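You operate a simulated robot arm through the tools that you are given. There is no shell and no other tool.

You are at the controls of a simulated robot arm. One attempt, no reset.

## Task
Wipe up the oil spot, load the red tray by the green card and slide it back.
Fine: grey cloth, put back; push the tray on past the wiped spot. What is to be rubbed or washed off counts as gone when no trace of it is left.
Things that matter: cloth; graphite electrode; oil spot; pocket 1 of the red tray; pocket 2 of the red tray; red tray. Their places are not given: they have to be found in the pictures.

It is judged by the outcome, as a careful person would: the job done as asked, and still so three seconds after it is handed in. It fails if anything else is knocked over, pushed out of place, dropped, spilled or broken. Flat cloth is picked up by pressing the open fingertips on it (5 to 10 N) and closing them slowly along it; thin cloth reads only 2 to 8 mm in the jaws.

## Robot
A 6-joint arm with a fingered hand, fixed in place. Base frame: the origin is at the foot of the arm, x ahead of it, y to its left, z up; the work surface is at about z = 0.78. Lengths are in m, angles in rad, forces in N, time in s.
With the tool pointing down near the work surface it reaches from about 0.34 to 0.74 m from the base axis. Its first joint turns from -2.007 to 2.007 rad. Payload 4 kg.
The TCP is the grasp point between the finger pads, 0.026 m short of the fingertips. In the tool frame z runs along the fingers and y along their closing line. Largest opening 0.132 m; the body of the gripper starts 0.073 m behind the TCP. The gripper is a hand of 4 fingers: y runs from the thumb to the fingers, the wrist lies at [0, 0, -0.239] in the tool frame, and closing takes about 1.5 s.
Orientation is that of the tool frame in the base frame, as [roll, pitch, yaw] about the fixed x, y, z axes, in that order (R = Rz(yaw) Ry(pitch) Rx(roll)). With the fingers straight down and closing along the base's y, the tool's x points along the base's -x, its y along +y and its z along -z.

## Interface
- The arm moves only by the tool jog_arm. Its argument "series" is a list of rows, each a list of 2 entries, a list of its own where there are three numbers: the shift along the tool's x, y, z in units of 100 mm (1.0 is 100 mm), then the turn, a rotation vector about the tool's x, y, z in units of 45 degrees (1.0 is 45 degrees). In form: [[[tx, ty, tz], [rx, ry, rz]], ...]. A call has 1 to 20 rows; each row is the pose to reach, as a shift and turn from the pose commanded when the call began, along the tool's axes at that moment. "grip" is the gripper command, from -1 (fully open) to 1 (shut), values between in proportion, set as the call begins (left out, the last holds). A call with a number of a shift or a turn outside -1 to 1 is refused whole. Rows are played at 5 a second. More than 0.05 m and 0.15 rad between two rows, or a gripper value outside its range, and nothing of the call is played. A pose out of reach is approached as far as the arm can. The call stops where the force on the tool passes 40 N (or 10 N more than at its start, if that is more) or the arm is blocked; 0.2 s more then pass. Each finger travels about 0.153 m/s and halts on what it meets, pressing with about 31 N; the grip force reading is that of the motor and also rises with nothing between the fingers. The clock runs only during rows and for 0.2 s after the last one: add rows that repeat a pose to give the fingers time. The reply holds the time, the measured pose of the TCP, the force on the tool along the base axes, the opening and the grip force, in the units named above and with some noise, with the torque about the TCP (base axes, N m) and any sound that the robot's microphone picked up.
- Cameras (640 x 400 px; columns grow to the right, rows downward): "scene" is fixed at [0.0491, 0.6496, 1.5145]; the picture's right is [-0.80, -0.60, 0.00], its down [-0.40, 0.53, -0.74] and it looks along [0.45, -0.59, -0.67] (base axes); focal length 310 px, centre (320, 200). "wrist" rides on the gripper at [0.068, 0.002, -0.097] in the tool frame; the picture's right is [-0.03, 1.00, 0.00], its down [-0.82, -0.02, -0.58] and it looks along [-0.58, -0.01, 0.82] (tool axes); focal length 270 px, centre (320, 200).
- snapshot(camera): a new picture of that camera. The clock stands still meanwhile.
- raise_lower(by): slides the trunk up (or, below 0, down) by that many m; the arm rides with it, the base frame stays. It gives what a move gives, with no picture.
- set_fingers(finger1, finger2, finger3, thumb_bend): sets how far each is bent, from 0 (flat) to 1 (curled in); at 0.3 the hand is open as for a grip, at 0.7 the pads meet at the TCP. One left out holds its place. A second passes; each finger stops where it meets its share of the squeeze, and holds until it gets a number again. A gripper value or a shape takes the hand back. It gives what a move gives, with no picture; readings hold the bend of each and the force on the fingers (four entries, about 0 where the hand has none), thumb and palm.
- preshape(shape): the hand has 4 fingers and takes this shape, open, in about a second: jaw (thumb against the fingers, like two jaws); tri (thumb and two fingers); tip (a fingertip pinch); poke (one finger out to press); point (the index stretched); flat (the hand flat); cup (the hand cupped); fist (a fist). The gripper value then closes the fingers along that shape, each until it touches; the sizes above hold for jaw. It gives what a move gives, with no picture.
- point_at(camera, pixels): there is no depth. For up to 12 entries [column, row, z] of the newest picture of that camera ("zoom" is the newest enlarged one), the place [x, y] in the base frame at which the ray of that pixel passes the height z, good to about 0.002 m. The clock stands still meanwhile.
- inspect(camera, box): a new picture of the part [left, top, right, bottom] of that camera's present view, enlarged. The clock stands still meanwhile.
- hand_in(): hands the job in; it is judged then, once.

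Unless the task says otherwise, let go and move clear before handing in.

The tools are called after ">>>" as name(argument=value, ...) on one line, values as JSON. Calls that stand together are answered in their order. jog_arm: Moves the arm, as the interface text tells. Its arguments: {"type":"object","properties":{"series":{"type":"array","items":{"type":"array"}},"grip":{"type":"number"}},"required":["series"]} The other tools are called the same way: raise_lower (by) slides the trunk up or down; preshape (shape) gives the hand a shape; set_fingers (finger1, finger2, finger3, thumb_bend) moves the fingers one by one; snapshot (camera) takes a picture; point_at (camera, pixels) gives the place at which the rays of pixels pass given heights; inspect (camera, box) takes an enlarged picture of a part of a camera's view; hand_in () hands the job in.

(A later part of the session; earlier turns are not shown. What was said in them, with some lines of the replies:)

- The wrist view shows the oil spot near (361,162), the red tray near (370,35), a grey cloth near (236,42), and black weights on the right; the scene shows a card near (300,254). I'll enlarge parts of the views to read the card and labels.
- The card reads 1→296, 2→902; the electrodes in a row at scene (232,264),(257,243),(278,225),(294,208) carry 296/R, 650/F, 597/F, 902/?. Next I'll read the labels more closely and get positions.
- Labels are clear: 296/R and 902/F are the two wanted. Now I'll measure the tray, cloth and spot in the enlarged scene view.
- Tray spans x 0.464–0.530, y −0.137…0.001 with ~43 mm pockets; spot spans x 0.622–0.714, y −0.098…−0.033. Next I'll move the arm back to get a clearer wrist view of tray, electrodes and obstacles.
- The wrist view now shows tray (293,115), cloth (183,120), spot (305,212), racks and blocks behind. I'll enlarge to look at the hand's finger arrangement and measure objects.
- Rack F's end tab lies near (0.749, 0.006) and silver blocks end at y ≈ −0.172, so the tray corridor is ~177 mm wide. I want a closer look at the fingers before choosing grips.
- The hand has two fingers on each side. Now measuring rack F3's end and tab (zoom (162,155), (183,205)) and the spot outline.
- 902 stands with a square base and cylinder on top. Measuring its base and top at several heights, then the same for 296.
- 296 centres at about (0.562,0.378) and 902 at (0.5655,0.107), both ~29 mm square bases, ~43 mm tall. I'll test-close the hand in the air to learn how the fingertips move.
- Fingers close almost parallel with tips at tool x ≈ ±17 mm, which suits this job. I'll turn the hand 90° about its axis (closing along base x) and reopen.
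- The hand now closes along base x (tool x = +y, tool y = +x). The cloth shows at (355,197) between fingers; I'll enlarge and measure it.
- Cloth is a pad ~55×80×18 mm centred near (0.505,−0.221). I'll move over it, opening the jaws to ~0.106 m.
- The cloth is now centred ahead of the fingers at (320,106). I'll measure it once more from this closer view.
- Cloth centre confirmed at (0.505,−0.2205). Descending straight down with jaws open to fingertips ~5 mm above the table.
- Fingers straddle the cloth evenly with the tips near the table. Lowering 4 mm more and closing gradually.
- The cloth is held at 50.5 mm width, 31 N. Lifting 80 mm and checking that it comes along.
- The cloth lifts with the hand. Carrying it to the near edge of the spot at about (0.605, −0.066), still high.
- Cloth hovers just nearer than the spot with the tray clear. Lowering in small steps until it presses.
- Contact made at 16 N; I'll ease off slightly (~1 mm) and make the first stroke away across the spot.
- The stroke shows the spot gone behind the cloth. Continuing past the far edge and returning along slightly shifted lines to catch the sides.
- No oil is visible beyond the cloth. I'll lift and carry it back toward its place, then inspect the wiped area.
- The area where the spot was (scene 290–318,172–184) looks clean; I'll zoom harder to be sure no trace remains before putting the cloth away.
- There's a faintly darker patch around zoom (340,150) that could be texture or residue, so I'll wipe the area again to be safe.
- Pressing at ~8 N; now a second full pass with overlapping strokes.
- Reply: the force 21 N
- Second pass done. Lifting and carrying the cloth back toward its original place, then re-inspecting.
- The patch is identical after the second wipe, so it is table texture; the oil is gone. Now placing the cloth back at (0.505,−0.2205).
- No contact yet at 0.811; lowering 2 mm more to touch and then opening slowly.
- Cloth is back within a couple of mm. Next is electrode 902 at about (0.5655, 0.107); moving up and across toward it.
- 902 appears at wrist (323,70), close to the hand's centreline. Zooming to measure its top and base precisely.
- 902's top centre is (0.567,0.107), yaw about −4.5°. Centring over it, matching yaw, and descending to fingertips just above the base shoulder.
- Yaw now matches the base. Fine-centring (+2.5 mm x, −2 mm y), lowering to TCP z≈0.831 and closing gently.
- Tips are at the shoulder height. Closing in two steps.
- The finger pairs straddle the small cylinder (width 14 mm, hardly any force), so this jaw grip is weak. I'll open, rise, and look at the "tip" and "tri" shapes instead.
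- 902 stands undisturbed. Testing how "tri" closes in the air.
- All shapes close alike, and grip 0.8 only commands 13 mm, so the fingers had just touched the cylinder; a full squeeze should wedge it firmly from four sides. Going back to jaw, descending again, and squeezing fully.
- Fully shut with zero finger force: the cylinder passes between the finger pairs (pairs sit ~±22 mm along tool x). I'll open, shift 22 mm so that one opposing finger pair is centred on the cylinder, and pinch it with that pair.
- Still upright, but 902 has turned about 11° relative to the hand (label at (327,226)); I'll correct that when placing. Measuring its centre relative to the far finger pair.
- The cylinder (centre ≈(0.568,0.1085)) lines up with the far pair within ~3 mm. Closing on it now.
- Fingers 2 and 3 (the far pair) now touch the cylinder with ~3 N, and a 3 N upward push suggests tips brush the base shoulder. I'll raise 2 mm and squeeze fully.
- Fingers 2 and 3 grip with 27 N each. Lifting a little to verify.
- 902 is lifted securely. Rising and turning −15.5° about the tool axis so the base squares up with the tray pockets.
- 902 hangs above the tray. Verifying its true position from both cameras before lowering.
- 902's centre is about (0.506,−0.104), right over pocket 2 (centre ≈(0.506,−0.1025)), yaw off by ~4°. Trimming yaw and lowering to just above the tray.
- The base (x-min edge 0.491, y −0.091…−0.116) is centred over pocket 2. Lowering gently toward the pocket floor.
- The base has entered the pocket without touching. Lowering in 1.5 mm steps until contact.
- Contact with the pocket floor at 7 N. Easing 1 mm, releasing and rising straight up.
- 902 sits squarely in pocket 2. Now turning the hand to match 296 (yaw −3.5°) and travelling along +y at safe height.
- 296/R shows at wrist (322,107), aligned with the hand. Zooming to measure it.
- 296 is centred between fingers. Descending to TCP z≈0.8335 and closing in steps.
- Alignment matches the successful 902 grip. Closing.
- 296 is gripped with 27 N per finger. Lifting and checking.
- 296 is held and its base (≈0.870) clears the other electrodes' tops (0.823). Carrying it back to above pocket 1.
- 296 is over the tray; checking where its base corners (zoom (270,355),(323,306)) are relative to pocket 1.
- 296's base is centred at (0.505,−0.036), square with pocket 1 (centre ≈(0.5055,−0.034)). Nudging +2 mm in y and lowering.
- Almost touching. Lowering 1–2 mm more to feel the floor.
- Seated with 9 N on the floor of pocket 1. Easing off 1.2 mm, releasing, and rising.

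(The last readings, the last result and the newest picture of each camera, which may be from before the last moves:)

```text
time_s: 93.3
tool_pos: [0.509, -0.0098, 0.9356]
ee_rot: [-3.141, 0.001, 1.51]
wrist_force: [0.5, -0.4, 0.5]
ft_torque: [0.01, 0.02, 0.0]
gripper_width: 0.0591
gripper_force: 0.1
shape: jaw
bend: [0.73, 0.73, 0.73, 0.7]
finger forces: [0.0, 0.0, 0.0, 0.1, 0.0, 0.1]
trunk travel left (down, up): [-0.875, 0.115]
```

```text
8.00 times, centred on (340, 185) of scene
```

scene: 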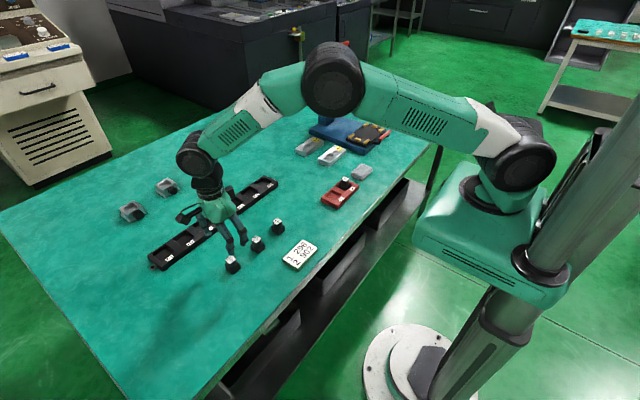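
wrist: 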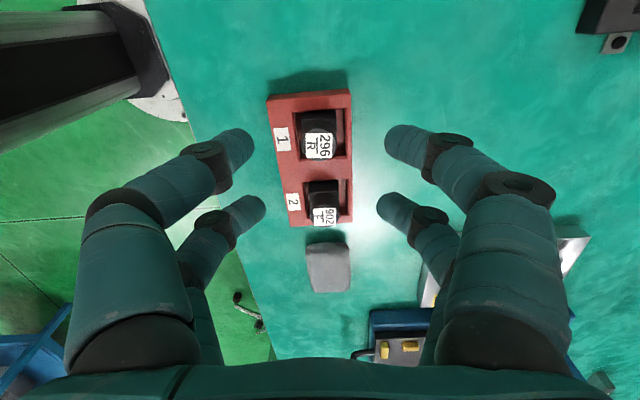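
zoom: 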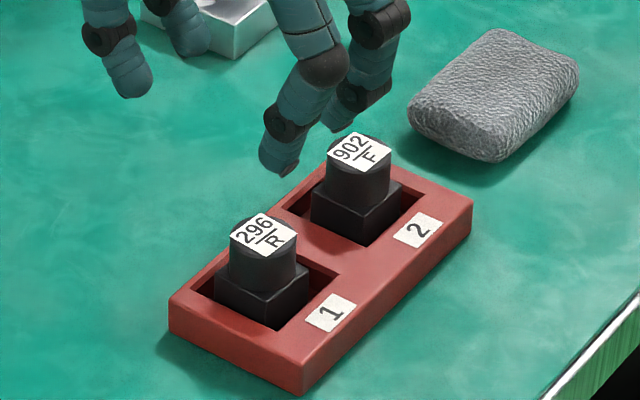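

Both electrodes are in: 296 in pocket 1, 902 in pocket 2. Before pushing, I'll re-measure the tray and the corridor (silver blocks and rack tab).

>>> inspect(camera="scene", box=[262, 140, 342, 190])

>>> point_at(camera="zoom", pixels=[[0, 0, 0.78], [640, 400, 0.78]])

```text
8.00 times, centred on (302, 165) of scene
```

zoom: 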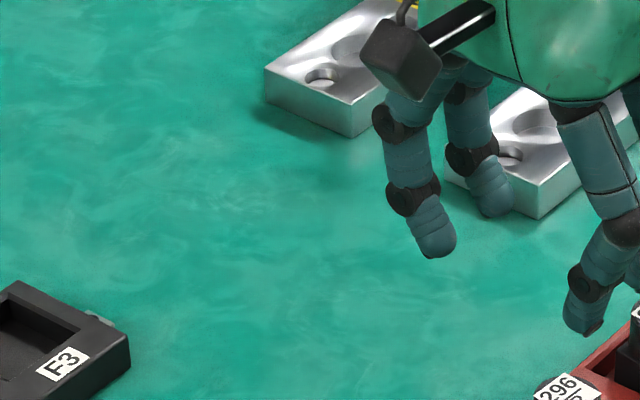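

```text
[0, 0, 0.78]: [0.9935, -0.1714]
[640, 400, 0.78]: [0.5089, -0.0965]
```

>>> point_at(camera="zoom", pixels=[[351, 138, 0.78], [268, 102, 0.78], [540, 220, 0.78], [446, 180, 0.78], [116, 322, 0.783], [85, 310, 0.783], [131, 370, 0.78]])

>>> inspect(camera="scene", box=[308, 170, 372, 210])

>>> point_at(camera="zoom", pixels=[[512, 150, 0.8], [300, 305, 0.8], [133, 225, 0.8], [300, 346, 0.78], [133, 265, 0.78], [512, 195, 0.78]])

```text
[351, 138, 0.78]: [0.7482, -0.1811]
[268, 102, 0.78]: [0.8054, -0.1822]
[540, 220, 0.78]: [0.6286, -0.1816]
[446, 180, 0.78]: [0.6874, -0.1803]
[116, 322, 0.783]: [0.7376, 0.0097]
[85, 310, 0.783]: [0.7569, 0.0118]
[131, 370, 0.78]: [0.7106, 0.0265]
```

```text
10.00 times, centred on (340, 190) of scene
```

zoom: 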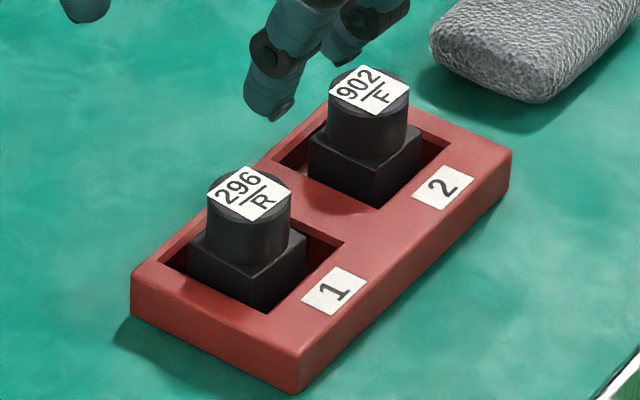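

```text
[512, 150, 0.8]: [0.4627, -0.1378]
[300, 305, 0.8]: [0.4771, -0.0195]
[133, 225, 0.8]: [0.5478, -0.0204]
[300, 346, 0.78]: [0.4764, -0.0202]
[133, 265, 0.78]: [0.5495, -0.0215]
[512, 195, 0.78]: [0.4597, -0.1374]
```

Corridor: blocks end at y≈−0.181, tab at y≈+0.008; the tray (−0.137…0.001) fits, and I'll drift it ~10 mm toward −y. Squaring the hand and moving it to behind the tray with fingers open.

>>> jog_arm(series=[[[-0.166, -0.35, 0], [0, 0, -0.04]], [[-0.333, -0.7, 0], [0, 0, -0.078]], [[-0.333, -0.7, 0], [0, 0, -0.078]]], grip=-0.7)

>>> jog_arm(series=[[[-0.15, -0.36, 0], [0, 0, 0]], [[-0.29, -0.72, 0], [0, 0, 0]], [[-0.29, -0.72, 0], [0, 0, 0]]])

>>> snapshot(camera="wrist")

>>> snapshot(camera="scene")

```text
time_s: 94.1
tool_pos: [0.4379, -0.0388, 0.9339]
ee_rot: [3.141, 0.0, 1.572]
wrist_force: [-0.5, 0.0, -0.3]
ft_torque: [-0.03, -0.02, -0.02]
gripper_width: 0.1121
gripper_force: 0.2
shape: jaw
bend: [0.54, 0.54, 0.54, 0.38]
finger forces: [0.1, 0.0, 0.0, 0.1, 0.0, 0.0]
trunk travel left (down, up): [-0.875, 0.115]
```

```text
time_s: 94.9
tool_pos: [0.3656, -0.0671, 0.9339]
ee_rot: [-3.141, 0.0, 1.569]
wrist_force: [0.5, 0.3, 0.0]
ft_torque: [-0.02, -0.01, 0.02]
gripper_width: 0.112
gripper_force: 0.1
shape: jaw
bend: [0.54, 0.54, 0.54, 0.38]
finger forces: [0.0, 0.0, 0.1, 0.1, 0.0, 0.0]
trunk travel left (down, up): [-0.875, 0.115]
```

```text
taken
```

wrist: 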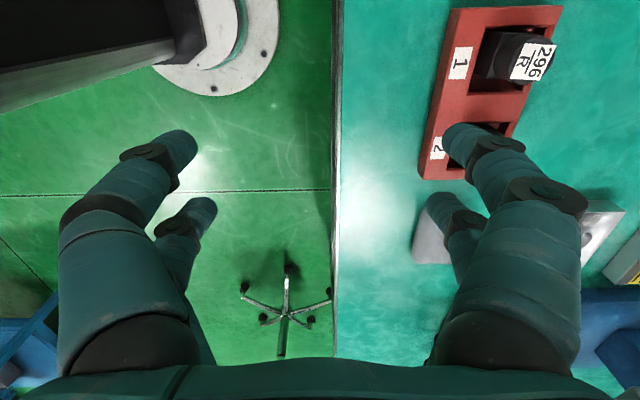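

```text
taken
```

scene: 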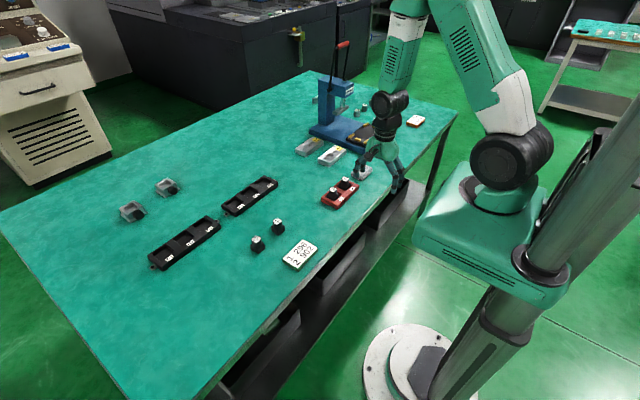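

The hand is behind the tray with ~20 mm gap (tips ≈x 0.44, tray edge 0.4635). Descending to tip height ~9 mm above the table.

>>> jog_arm(series=[[[0, 0, 0.35], [0, 0, 0]], [[0, 0, 0.7], [0, 0, 0]], [[0, 0, 0.9], [0, 0, 0]], [[0, 0, 0.9], [0, 0, 0]]])

>>> inspect(camera="scene", box=[320, 150, 416, 210])

>>> snapshot(camera="wrist")

```text
time_s: 95.9
tool_pos: [0.3653, -0.0659, 0.8438]
ee_rot: [-3.139, 0.001, 1.57]
wrist_force: [-0.4, 0.5, 0.5]
ft_torque: [-0.04, 0.01, -0.03]
gripper_width: 0.1121
gripper_force: 0.0
shape: jaw
bend: [0.54, 0.54, 0.54, 0.38]
finger forces: [0.0, 0.0, 0.0, 0.0, 0.0, 0.0]
trunk travel left (down, up): [-0.875, 0.115]
```

```text
6.67 times, centred on (368, 180) of scene
```

zoom: 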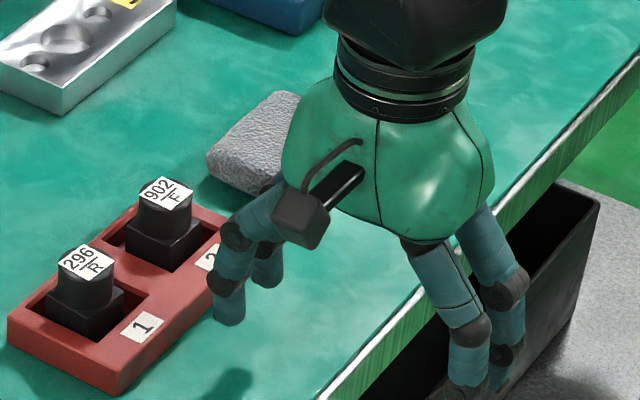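

```text
taken
```

wrist: 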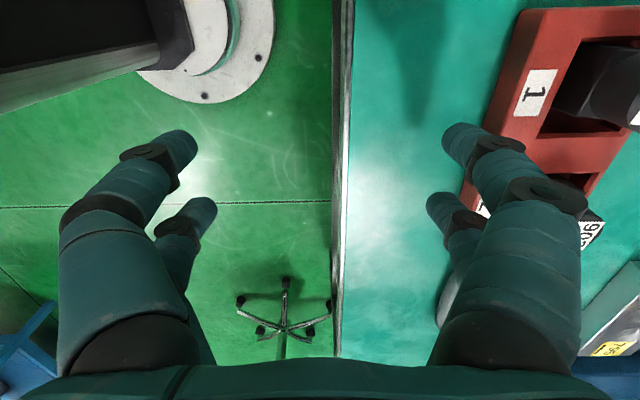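

>>> jog_arm(series=[[[0, 0, 0.15], [0, 0, 0]], [[0, 0, 0.285], [0, 0, 0]], [[0, 0, 0.285], [0, 0, 0]]])

>>> inspect(camera="scene", box=[325, 170, 405, 220])

>>> point_at(camera="zoom", pixels=[[0, 0, 0.79], [640, 400, 0.79]])

```text
time_s: 96.7
tool_pos: [0.3662, -0.066, 0.8146]
ee_rot: [-3.141, 0.001, 1.573]
wrist_force: [-0.3, -0.5, 0.4]
ft_torque: [-0.04, -0.01, 0.03]
gripper_width: 0.112
gripper_force: 0.0
shape: jaw
bend: [0.54, 0.54, 0.54, 0.38]
finger forces: [0.0, 0.0, 0.0, 0.0, 0.1, 0.1]
trunk travel left (down, up): [-0.875, 0.115]
```

```text
8.00 times, centred on (365, 195) of scene
```

zoom: 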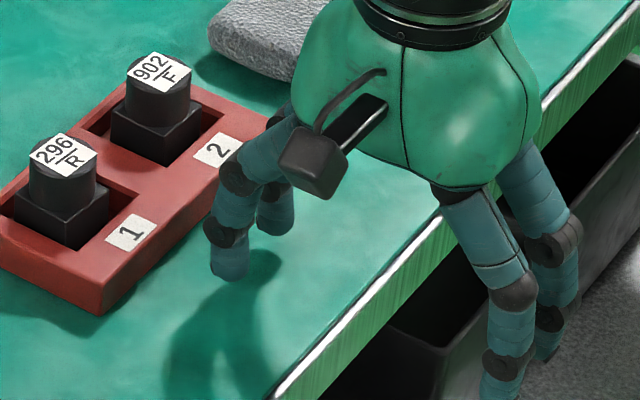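

```text
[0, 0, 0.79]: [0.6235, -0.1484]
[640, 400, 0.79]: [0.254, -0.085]
```

Two digits stand behind the tray's near edge. Starting the push slowly, with small steps.

>>> jog_arm(series=[[[0, 0.08, 0], [0, 0, 0]], [[0, 0.16, 0], [0, 0, 0]], [[0, 0.24, 0], [0, 0, 0]], [[0, 0.32, 0], [0, 0, 0]], [[0, 0.32, 0], [0, 0, 0]]])

>>> inspect(camera="scene", box=[315, 160, 395, 210])

```text
time_s: 97.9
tool_pos: [0.3965, -0.0659, 0.8162]
ee_rot: [-3.141, 0.001, 1.57]
wrist_force: [-1.1, -0.2, -0.5]
ft_torque: [0.0, 0.01, 0.01]
gripper_width: 0.112
gripper_force: 0.2
shape: jaw
bend: [0.54, 0.54, 0.54, 0.38]
finger forces: [0.4, 0.4, 0.0, 0.1, 0.1, 0.0]
trunk travel left (down, up): [-0.875, 0.115]
```

```text
8.00 times, centred on (355, 185) of scene
```

zoom: 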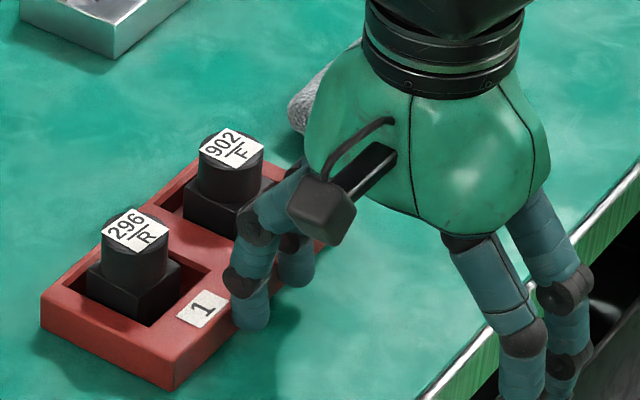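

Contact felt (0.4 N on two fingers); the tray is engaged squarely. Pushing on 90 mm with a slight −y drift.

>>> jog_arm(series=[[[0, 0.12, 0], [0, 0, 0]], [[-0.007, 0.24, 0], [0, 0, 0]], [[-0.014, 0.36, 0], [0, 0, 0]], [[-0.02, 0.48, 0], [0, 0, 0]], [[-0.027, 0.6, 0], [0, 0, 0]], [[-0.034, 0.72, 0], [0, 0, 0]], [[-0.04, 0.84, 0], [0, 0, 0]], [[-0.04, 0.88, 0], [0, 0, 0]], [[-0.04, 0.88, 0], [0, 0, 0]]])

>>> inspect(camera="scene", box=[290, 140, 386, 200])

>>> snapshot(camera="wrist")

```text
time_s: 99.9
tool_pos: [0.4842, -0.0699, 0.815]
ee_rot: [3.14, 0.001, 1.571]
wrist_force: [-1.1, -0.7, 0.4]
ft_torque: [0.01, 0.0, -0.02]
gripper_width: 0.1119
gripper_force: 0.1
shape: jaw
bend: [0.54, 0.55, 0.54, 0.38]
finger forces: [0.4, 0.6, 0.0, 0.1, 0.0, 0.1]
trunk travel left (down, up): [-0.875, 0.115]
```

```text
6.67 times, centred on (338, 170) of scene
```

zoom: 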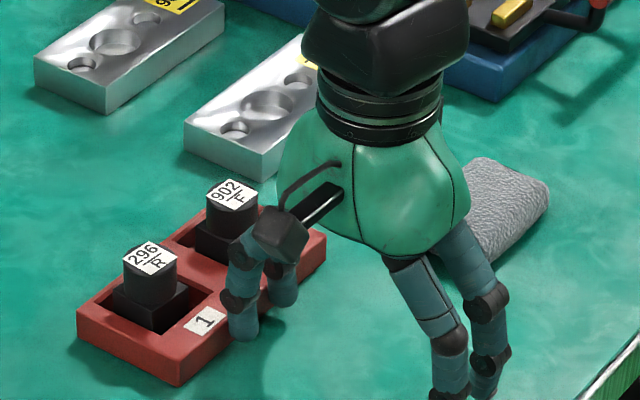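

```text
taken
```

wrist: 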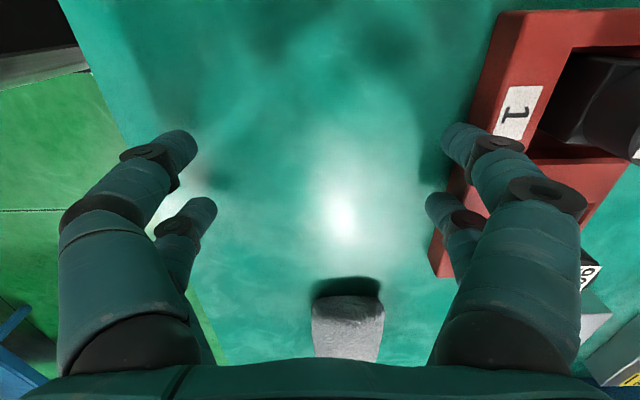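

Tray is sliding straight. Measuring its present corners to check rotation and y.

>>> inspect(camera="scene", box=[290, 160, 354, 200])

>>> point_at(camera="zoom", pixels=[[0, 0, 0.8], [640, 400, 0.8]])

```text
10.00 times, centred on (322, 180) of scene
```

zoom: 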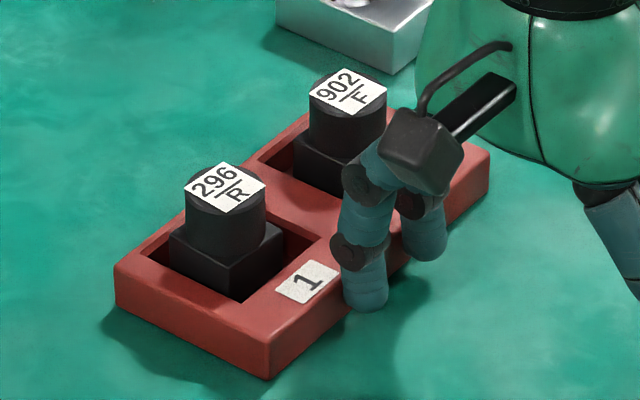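

```text
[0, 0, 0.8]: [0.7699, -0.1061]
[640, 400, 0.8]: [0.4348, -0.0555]
```

>>> point_at(camera="zoom", pixels=[[116, 265, 0.8], [267, 340, 0.8], [490, 152, 0.8], [116, 305, 0.78], [267, 380, 0.78], [490, 193, 0.78]])

```text
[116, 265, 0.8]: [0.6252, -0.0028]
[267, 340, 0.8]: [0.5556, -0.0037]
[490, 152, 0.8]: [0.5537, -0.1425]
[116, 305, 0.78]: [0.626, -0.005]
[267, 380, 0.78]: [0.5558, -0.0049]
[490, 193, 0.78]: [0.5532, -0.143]
```

The tray is unrotated: near edge x 0.555, y −0.143…−0.004. Continuing the push with another ~88 mm.

>>> jog_arm(series=[[[-0.007, 0.12, 0], [0, 0, 0]], [[-0.014, 0.24, 0], [0, 0, 0]], [[-0.021, 0.36, 0], [0, 0, 0]], [[-0.028, 0.48, 0], [0, 0, 0]], [[-0.035, 0.6, 0], [0, 0, 0]], [[-0.042, 0.72, 0], [0, 0, 0]], [[-0.05, 0.84, 0], [0, 0, 0]], [[-0.05, 0.88, 0], [0, 0, 0]], [[-0.05, 0.88, 0], [0, 0, 0]]])

>>> inspect(camera="scene", box=[262, 145, 342, 195])

>>> point_at(camera="zoom", pixels=[[0, 0, 0.8], [640, 400, 0.8]])

```text
time_s: 101.9
tool_pos: [0.5725, -0.077, 0.8154]
ee_rot: [3.141, 0.0, 1.571]
wrist_force: [-1.3, 0.2, 0.1]
ft_torque: [-0.01, 0.01, 0.02]
gripper_width: 0.112
gripper_force: 0.1
shape: jaw
bend: [0.54, 0.55, 0.54, 0.38]
finger forces: [0.4, 0.5, 0.0, 0.0, 0.0, 0.1]
trunk travel left (down, up): [-0.875, 0.115]
```

```text
8.00 times, centred on (302, 170) of scene
```

zoom: 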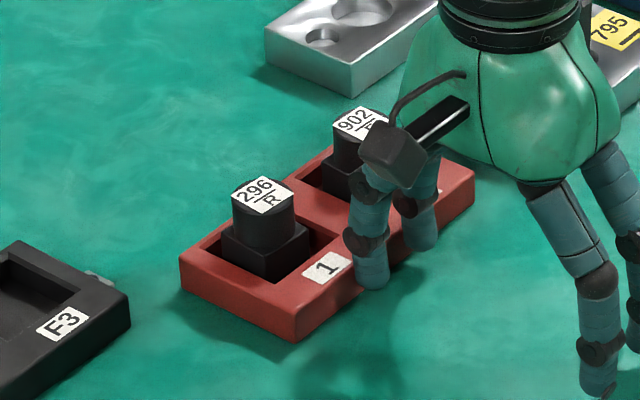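

```text
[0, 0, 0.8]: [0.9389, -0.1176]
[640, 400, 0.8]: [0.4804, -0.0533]
```

>>> point_at(camera="zoom", pixels=[[180, 258, 0.8], [297, 312, 0.8], [475, 168, 0.8], [180, 290, 0.78], [297, 342, 0.78], [475, 200, 0.78], [116, 282, 0.783]])

```text
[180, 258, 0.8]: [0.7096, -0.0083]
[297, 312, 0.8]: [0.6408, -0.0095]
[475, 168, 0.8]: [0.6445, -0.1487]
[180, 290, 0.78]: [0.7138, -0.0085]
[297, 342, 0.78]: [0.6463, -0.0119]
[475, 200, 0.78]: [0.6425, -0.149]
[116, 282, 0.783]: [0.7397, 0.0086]
```

Tray near edge is at 0.643, y −0.149…−0.010, clear of tab and blocks. Final push of 90 mm straight, so that the near edge ends ~19 mm past the former spot (0.714).

>>> jog_arm(series=[[[0, 0.12, 0], [0, 0, 0]], [[0, 0.24, 0], [0, 0, 0]], [[0, 0.36, 0], [0, 0, 0]], [[0, 0.48, 0], [0, 0, 0]], [[0, 0.6, 0], [0, 0, 0]], [[0, 0.72, 0], [0, 0, 0]], [[0, 0.82, 0], [0, 0, 0]], [[0, 0.88, 0], [0, 0, 0]], [[0, 0.9, 0], [0, 0, 0]], [[0, 0.9, 0], [0, 0, 0]]])

>>> inspect(camera="scene", box=[246, 135, 326, 185])

>>> point_at(camera="zoom", pixels=[[0, 0, 0.8], [640, 400, 0.8]])

```text
time_s: 104.1
tool_pos: [0.6632, -0.0756, 0.8154]
ee_rot: [-3.14, 0.0, 1.571]
wrist_force: [-0.4, -0.2, -0.7]
ft_torque: [0.01, 0.01, 0.0]
gripper_width: 0.1118
gripper_force: 0.0
shape: jaw
bend: [0.54, 0.55, 0.54, 0.38]
finger forces: [0.2, 0.4, 0.0, 0.1, 0.1, 0.0]
trunk travel left (down, up): [-0.875, 0.115]
```

```text
8.00 times, centred on (286, 160) of scene
```

zoom: 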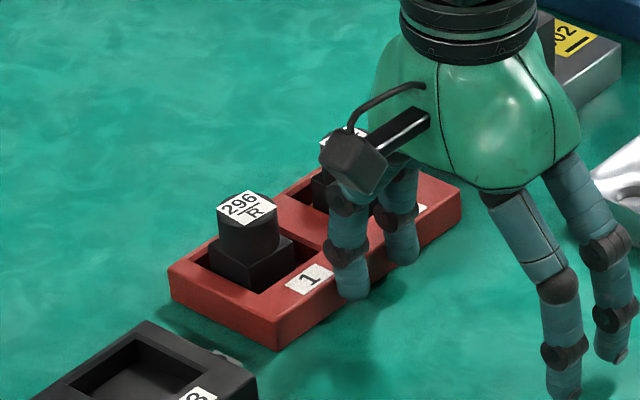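

```text
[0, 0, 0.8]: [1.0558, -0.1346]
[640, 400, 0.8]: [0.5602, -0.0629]
```

>>> point_at(camera="zoom", pixels=[[168, 266, 0.8], [276, 318, 0.8], [462, 185, 0.8], [276, 350, 0.78], [172, 298, 0.78], [462, 215, 0.78], [240, 360, 0.783]])

>>> jog_arm(series=[[[0, -0.1, 0], [0, 0, 0]], [[0, -0.3, 0], [0, 0, 0]], [[0, -0.4, -0.3], [0, 0, 0]], [[0, -0.4, -0.7], [0, 0, 0]], [[0, -0.4, -1.0], [0, 0, 0]], [[0, -0.4, -1.0], [0, 0, 0]]])

>>> snapshot(camera="wrist")

>>> inspect(camera="scene", box=[246, 135, 326, 185])

```text
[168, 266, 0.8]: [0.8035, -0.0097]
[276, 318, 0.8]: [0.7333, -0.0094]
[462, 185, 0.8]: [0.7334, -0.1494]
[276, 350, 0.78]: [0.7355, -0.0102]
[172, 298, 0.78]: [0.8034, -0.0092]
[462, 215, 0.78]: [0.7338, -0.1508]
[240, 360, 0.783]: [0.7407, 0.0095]
```

```text
time_s: 105.5
tool_pos: [0.6214, -0.0746, 0.9154]
ee_rot: [3.141, 0.0, 1.572]
wrist_force: [-0.1, -0.4, 0.1]
ft_torque: [0.0, 0.01, 0.0]
gripper_width: 0.1123
gripper_force: 0.0
shape: jaw
bend: [0.54, 0.54, 0.54, 0.38]
finger forces: [0.0, 0.1, 0.0, 0.0, 0.0, 0.0]
trunk travel left (down, up): [-0.875, 0.115]
```

```text
taken
```

wrist: 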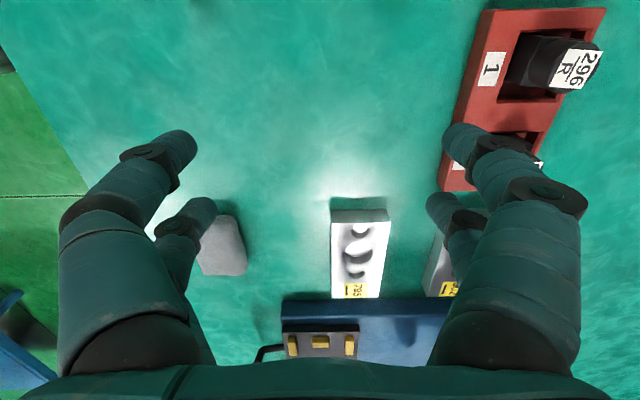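

```text
8.00 times, centred on (286, 160) of scene
```

zoom: 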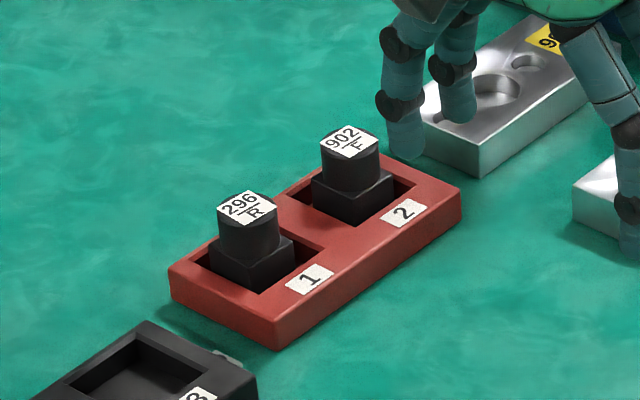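

The tray rests at x 0.733–0.803, beyond the old spot, with both electrodes upright. Retracting the arm higher and back for a final overall check.

>>> jog_arm(series=[[[0, -0.4, -0.2], [0, 0, 0]], [[0, -0.8, -0.4], [0, 0, 0]], [[0, -1.0, -0.8], [0, 0, 0]], [[0, -1.0, -1.0], [0, 0, 0]], [[0, -1.0, -1.0], [0, 0, 0]]])

>>> snapshot(camera="scene")

>>> inspect(camera="scene", box=[250, 130, 410, 230])

>>> inspect(camera="scene", box=[270, 155, 334, 195])

```text
time_s: 106.7
tool_pos: [0.5213, -0.0769, 1.0149]
ee_rot: [3.141, 0.001, 1.571]
wrist_force: [-0.4, -0.3, 1.0]
ft_torque: [0.01, 0.01, 0.01]
gripper_width: 0.112
gripper_force: 0.0
shape: jaw
bend: [0.54, 0.54, 0.54, 0.38]
finger forces: [0.0, 0.0, 0.0, 0.0, 0.0, 0.0]
trunk travel left (down, up): [-0.875, 0.115]
```

```text
taken
```

scene: 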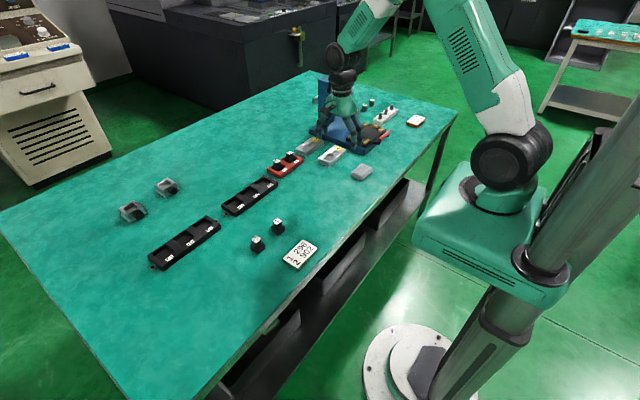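

```text
4.00 times, centred on (330, 180) of scene
```

zoom: 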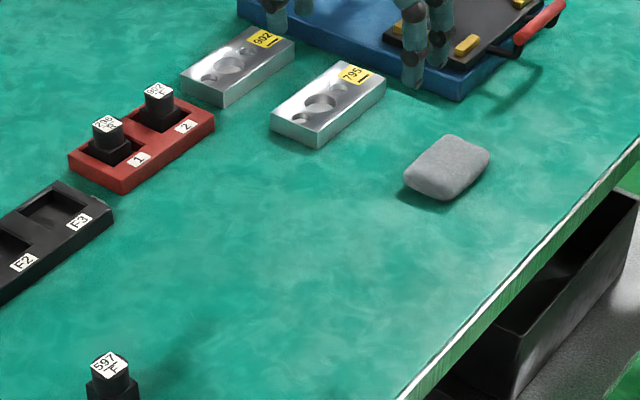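

```text
10.00 times, centred on (302, 175) of scene
```

zoom: 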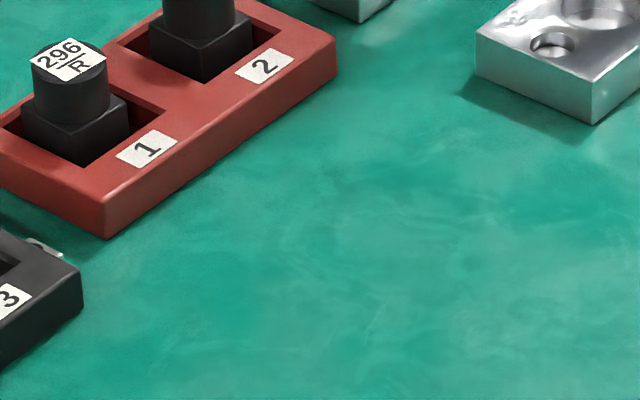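

The final pictures show what was asked:
- **Oil spot:** the table is clean where it was.
- **Tray:** it holds 296 in pocket 1 and 902 in pocket 2, and it stands past the wiped area without touching the rack or blocks.
- **Cloth:** the grey cloth is back at its place (scene 361,172).
- **Other objects:** nothing else has moved, and the hand is clear.

Handing in.

>>> hand_in()

```text
The job is handed in.
```

The job is handed in, and the last pictures before that showed everything in place; I don't have the judge's result.

- **Oil spot:** I wiped it twice with the grey cloth. A faint darker patch looked the same after the second pass, so I took it to be the table's own texture. No oil was visible.
- **Cloth:** it is back within about 2 mm of where it started.
- **Red tray:** electrode 296 is in pocket 1 and 902 is in pocket 2, both upright, as the green card says.
- **Slide:** the tray's near edge is now at about x = 0.733, roughly 19 mm past where the spot ended. I let it drift about 12 mm toward −y to keep clear of the black rack's end tab.

My first attempts to grip 902 didn't hold, because it slipped between the finger pairs and turned by about 11°. I re-gripped it with one pair and squared it up before placing it. Nothing else was knocked over or moved, and the hand was clear before I handed in.
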